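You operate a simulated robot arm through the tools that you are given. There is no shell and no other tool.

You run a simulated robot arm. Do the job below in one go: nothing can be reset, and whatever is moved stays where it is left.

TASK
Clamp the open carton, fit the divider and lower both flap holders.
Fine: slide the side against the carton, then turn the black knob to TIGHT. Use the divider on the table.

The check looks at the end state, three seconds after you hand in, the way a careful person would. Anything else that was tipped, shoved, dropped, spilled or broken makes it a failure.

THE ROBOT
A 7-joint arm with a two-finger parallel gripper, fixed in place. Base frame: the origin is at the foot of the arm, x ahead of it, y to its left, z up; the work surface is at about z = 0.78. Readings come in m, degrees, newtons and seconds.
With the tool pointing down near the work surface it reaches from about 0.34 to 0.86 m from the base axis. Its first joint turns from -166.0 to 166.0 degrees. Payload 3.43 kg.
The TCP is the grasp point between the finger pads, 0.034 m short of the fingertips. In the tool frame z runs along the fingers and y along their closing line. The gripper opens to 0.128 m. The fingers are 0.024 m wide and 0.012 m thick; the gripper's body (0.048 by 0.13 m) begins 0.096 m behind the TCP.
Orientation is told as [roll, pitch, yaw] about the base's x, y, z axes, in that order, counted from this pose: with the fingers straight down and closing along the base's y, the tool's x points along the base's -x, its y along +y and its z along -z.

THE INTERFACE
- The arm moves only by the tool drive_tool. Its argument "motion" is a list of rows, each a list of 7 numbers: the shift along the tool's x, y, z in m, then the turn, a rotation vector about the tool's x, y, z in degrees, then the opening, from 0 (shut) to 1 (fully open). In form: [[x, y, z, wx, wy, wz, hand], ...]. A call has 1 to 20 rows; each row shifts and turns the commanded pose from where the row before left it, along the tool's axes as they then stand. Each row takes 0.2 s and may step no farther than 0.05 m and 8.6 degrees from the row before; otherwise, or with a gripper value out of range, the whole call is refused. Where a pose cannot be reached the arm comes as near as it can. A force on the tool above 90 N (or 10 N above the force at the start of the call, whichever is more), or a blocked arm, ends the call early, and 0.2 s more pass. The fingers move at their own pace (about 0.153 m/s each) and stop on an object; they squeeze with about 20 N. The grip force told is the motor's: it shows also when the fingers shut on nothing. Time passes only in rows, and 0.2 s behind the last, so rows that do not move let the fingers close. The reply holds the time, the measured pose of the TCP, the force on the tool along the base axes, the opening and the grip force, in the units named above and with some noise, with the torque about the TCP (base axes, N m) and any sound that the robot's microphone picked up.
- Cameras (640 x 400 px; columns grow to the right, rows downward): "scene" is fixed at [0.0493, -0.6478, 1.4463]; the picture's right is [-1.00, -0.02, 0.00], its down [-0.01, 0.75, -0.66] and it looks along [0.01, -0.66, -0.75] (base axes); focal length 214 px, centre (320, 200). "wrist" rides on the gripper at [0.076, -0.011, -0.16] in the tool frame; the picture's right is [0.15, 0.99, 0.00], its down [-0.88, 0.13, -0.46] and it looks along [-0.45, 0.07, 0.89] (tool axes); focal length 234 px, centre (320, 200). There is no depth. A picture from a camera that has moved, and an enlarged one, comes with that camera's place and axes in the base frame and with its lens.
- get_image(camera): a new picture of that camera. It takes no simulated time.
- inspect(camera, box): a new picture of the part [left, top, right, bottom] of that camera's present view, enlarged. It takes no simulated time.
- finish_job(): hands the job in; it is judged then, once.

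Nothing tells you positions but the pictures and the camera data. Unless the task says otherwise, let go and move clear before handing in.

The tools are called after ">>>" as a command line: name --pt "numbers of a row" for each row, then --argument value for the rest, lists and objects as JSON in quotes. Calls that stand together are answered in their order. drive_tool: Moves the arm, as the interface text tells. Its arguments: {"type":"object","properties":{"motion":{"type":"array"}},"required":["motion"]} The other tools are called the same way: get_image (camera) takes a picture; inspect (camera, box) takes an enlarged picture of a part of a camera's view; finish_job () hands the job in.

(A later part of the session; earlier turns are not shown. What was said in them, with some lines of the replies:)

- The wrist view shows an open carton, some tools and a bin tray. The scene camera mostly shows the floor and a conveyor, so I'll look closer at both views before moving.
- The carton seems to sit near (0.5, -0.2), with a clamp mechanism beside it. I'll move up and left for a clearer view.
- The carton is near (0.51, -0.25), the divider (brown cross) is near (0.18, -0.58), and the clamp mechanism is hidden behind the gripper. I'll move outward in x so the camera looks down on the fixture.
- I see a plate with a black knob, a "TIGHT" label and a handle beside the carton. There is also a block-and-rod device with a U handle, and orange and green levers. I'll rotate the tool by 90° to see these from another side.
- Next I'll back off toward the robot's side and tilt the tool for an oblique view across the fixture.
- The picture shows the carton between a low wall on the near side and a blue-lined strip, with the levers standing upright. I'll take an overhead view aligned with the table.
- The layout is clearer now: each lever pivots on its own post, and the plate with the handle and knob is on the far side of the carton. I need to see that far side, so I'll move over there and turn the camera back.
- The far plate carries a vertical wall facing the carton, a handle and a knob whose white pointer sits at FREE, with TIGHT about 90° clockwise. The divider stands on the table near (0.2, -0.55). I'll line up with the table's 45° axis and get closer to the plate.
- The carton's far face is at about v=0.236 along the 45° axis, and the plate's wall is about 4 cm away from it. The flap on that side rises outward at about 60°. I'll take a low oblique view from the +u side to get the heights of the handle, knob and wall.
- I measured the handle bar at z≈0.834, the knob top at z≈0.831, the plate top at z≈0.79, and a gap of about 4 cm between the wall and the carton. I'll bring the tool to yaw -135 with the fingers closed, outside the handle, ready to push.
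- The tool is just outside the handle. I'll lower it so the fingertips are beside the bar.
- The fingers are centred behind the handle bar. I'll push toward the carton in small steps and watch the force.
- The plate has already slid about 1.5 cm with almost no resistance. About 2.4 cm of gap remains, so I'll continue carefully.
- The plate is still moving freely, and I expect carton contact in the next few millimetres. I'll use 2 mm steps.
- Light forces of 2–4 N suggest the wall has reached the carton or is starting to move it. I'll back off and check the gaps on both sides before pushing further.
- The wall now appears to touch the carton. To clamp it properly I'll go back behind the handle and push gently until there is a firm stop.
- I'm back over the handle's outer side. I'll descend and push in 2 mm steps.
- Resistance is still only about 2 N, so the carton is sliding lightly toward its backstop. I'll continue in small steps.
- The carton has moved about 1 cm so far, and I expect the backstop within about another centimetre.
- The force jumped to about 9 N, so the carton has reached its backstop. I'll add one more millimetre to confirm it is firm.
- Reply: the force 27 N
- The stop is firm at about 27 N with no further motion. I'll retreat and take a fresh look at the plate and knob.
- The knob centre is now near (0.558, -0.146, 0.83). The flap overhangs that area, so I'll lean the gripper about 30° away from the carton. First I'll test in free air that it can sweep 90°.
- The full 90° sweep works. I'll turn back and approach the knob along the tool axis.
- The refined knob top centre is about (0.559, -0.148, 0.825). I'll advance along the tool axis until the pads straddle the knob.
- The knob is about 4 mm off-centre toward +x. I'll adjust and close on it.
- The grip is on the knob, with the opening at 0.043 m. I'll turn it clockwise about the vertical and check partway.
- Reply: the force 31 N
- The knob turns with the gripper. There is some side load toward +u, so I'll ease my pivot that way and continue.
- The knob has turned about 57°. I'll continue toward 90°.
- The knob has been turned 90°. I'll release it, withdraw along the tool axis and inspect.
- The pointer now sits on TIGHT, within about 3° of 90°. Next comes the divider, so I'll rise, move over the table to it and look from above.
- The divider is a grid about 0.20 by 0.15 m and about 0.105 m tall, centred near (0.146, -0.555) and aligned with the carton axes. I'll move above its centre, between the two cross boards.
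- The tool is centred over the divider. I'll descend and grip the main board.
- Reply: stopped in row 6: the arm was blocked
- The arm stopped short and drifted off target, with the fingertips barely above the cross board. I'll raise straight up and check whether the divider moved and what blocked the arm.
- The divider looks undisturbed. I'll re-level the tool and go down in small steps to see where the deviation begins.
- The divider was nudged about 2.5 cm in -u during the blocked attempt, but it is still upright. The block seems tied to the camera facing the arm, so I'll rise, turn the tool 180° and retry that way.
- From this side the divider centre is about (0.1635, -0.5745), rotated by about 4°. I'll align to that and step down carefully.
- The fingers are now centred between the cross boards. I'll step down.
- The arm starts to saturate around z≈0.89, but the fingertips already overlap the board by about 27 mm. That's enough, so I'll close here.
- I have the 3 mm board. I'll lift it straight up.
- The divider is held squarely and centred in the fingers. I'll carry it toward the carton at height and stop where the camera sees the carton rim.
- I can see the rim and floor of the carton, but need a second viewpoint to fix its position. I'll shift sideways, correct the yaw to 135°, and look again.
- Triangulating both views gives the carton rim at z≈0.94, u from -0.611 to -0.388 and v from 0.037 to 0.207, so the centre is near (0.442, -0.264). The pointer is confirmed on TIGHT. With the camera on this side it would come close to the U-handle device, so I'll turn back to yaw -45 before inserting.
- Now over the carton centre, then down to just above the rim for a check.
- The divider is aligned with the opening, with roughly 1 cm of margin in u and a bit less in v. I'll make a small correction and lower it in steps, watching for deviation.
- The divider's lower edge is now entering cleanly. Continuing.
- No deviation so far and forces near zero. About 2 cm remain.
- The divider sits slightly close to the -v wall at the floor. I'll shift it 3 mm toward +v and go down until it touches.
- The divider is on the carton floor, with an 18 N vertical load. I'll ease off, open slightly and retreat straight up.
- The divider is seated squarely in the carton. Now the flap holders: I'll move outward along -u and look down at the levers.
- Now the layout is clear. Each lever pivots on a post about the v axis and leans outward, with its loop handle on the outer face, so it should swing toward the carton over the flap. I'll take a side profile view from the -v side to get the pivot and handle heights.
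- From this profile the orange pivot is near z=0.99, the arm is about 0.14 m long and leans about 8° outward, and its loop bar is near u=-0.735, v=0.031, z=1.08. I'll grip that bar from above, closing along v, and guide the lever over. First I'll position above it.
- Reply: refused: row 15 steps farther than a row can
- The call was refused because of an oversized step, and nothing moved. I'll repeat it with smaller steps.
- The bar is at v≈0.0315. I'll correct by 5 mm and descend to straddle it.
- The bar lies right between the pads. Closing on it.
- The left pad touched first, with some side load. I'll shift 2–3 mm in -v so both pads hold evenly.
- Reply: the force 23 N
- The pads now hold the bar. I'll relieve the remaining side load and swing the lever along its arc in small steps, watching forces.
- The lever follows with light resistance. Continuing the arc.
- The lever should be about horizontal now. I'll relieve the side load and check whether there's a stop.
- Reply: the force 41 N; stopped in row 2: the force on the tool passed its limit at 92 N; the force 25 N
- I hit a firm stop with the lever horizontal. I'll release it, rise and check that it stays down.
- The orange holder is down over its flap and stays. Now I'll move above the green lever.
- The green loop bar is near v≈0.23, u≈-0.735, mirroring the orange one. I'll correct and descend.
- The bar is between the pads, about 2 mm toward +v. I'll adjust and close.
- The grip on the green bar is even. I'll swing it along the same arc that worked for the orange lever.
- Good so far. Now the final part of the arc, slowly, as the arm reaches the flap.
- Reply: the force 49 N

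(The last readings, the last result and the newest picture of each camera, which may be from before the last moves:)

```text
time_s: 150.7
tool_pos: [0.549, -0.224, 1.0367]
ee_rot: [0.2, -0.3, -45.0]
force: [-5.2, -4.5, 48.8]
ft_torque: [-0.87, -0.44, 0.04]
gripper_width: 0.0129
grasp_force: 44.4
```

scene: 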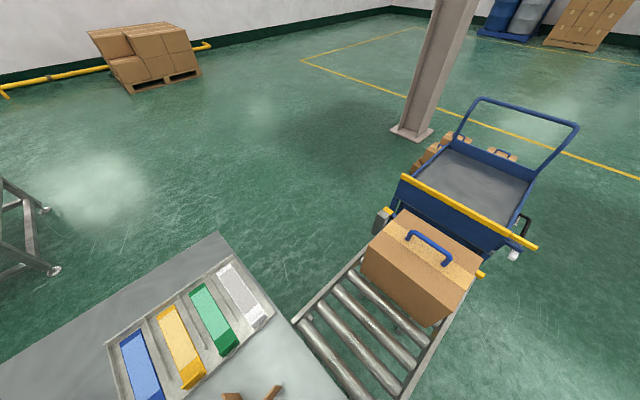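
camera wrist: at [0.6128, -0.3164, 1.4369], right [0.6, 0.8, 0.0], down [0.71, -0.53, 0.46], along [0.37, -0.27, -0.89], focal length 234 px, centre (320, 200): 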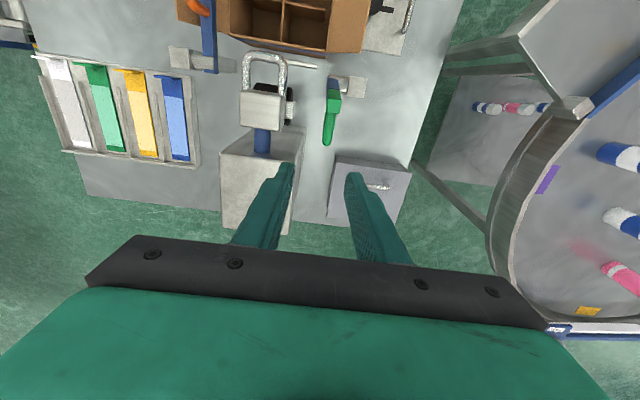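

The green lever has hit its stop, at 49 N and z=1.037, the same height as the orange one. I'll release and rise.

>>> drive_tool --pt "0 0 -0.003 0 0 0 0" --pt "0 0 0 0 0 0 0.2" --pt "0 0 0 0 0 0 0.35" --pt "0 0 0 0 0 0 0.35" --pt "0 0 -0.03 0 0 0 0.35" --pt "0 0 -0.045 0 0 0 0.35" --pt "0 0 -0.045 0 0 0 0.35" --pt "0 0 -0.045 0 0 0 0.35" --pt "0 0 -0.045 0 0 0 0.35" --pt "0 0 -0.04 0 0 0 0.35" --pt "0.04 0 0 0 0 0 0.35" --pt "0.04 0 0 0 0 0 0.35" --pt "0 0 0 0 0 0 0.35"

>>> get_image --camera "wrist"

>>> inspect --camera "wrist" --box '[140, 20, 460, 240]'

```text
time_s: 153.5
tool_pos: [0.4927, -0.1681, 1.2885]
ee_rot: [0.1, -0.1, -45.0]
force: [0.8, 0.4, -0.3]
ft_torque: [0.04, -0.02, 0.0]
gripper_width: 0.0448
grasp_force: 0.0
```

```text
taken
camera wrist: at [0.4321, -0.1221, 1.4484], right [0.6, 0.8, 0.0], down [0.71, -0.53, 0.46], along [0.37, -0.27, -0.89], focal length 234 px, centre (320, 200)
```

wrist: 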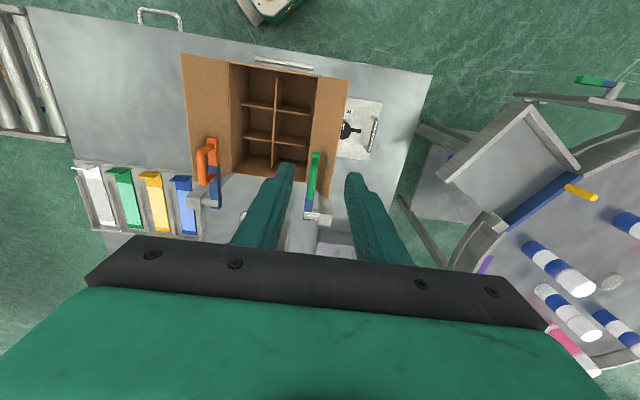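

```text
1.82 times, centred on (300, 130) of wrist
camera zoom: at [0.4321, -0.1221, 1.4484], right [0.6, 0.8, 0.0], down [0.71, -0.53, 0.46], along [0.37, -0.27, -0.89], focal length 426 px, centre (356, 327)
```

zoom: 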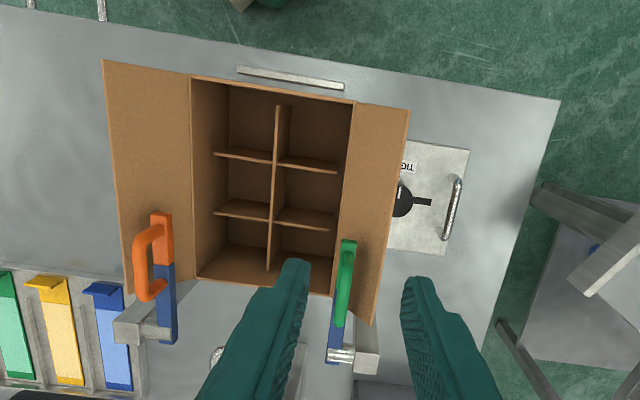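

Both holders are down over the flaps and the divider sits squarely. I'll do a final check of the clamp plate and knob while moving clear.

>>> drive_tool --pt "0.03 0.035 0 0 0 0 0.5" --pt "0.03 0.035 0 0 0 0 0.5" --pt "0.03 0.035 0 0 0 0 0.5" --pt "0 0.035 0 0 0 0 0.5" --pt "0 0 0 0 0 0 0.5"

>>> get_image --camera "wrist"

>>> inspect --camera "wrist" --box '[100, 40, 340, 240]'

>>> get_image --camera "scene"

```text
time_s: 154.7
tool_pos: [0.529, -0.0028, 1.2884]
ee_rot: [0.1, -0.2, -45.0]
force: [0.0, 0.2, 0.3]
ft_torque: [0.04, -0.02, -0.02]
gripper_width: 0.0642
grasp_force: 0.1
```

```text
taken
camera wrist: at [0.4675, 0.0428, 1.4487], right [0.6, 0.8, 0.0], down [0.71, -0.53, 0.46], along [0.37, -0.27, -0.89], focal length 234 px, centre (320, 200)
```

wrist: 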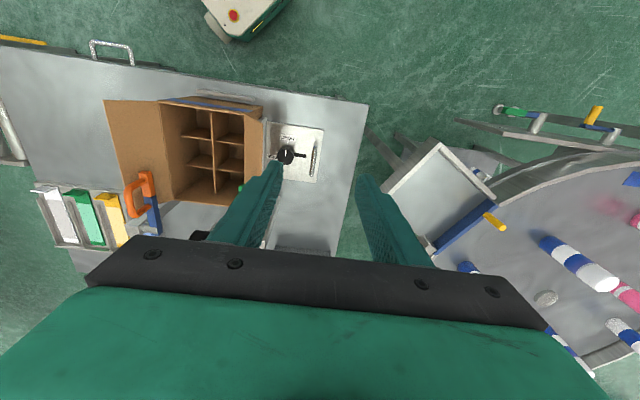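

```text
2.00 times, centred on (220, 140) of wrist
camera zoom: at [0.4675, 0.0428, 1.4487], right [0.6, 0.8, 0.0], down [0.71, -0.53, 0.46], along [0.37, -0.27, -0.89], focal length 468 px, centre (520, 320)
```

zoom: 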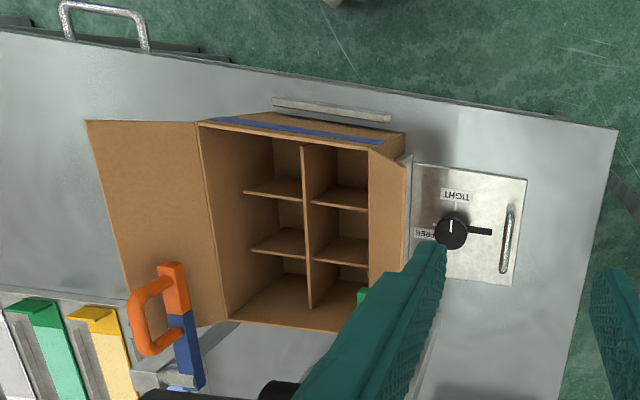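

```text
taken
```

scene: 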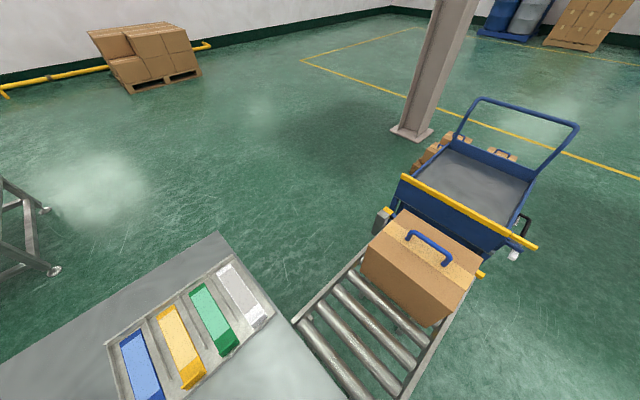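

The knob points to TIGHT with the side against the carton. The divider is seated, both holders are down, nothing else looks disturbed, and the gripper is empty and clear. Handing in.

>>> finish_job

```text
The job is handed in.
```

I clamped the carton, fitted the divider and lowered both flap holders. The job is handed in, but I haven't seen the result of the check.

- **Clamp:** I slid the side in until it pressed the carton firmly against the wall on the opposite side. The black knob then turned 90° and points to TIGHT. The carton moved about 2 cm as the clamp closed.
- **Divider:** it sits squarely on the carton floor. On my first attempt to pick it up, the arm stopped short and nudged it about 2.5 cm across the table. It stayed upright and I picked it up cleanly the second time.
- **Flap holders:** orange and green are both down over the flaps, each lowered to its stop. The orange one briefly went over the 90 N force limit as it reached its stop, which ended that move early.

In the last pictures, nothing else looked tipped, shifted or damaged. The gripper was empty and clear of the fixture when I handed in.
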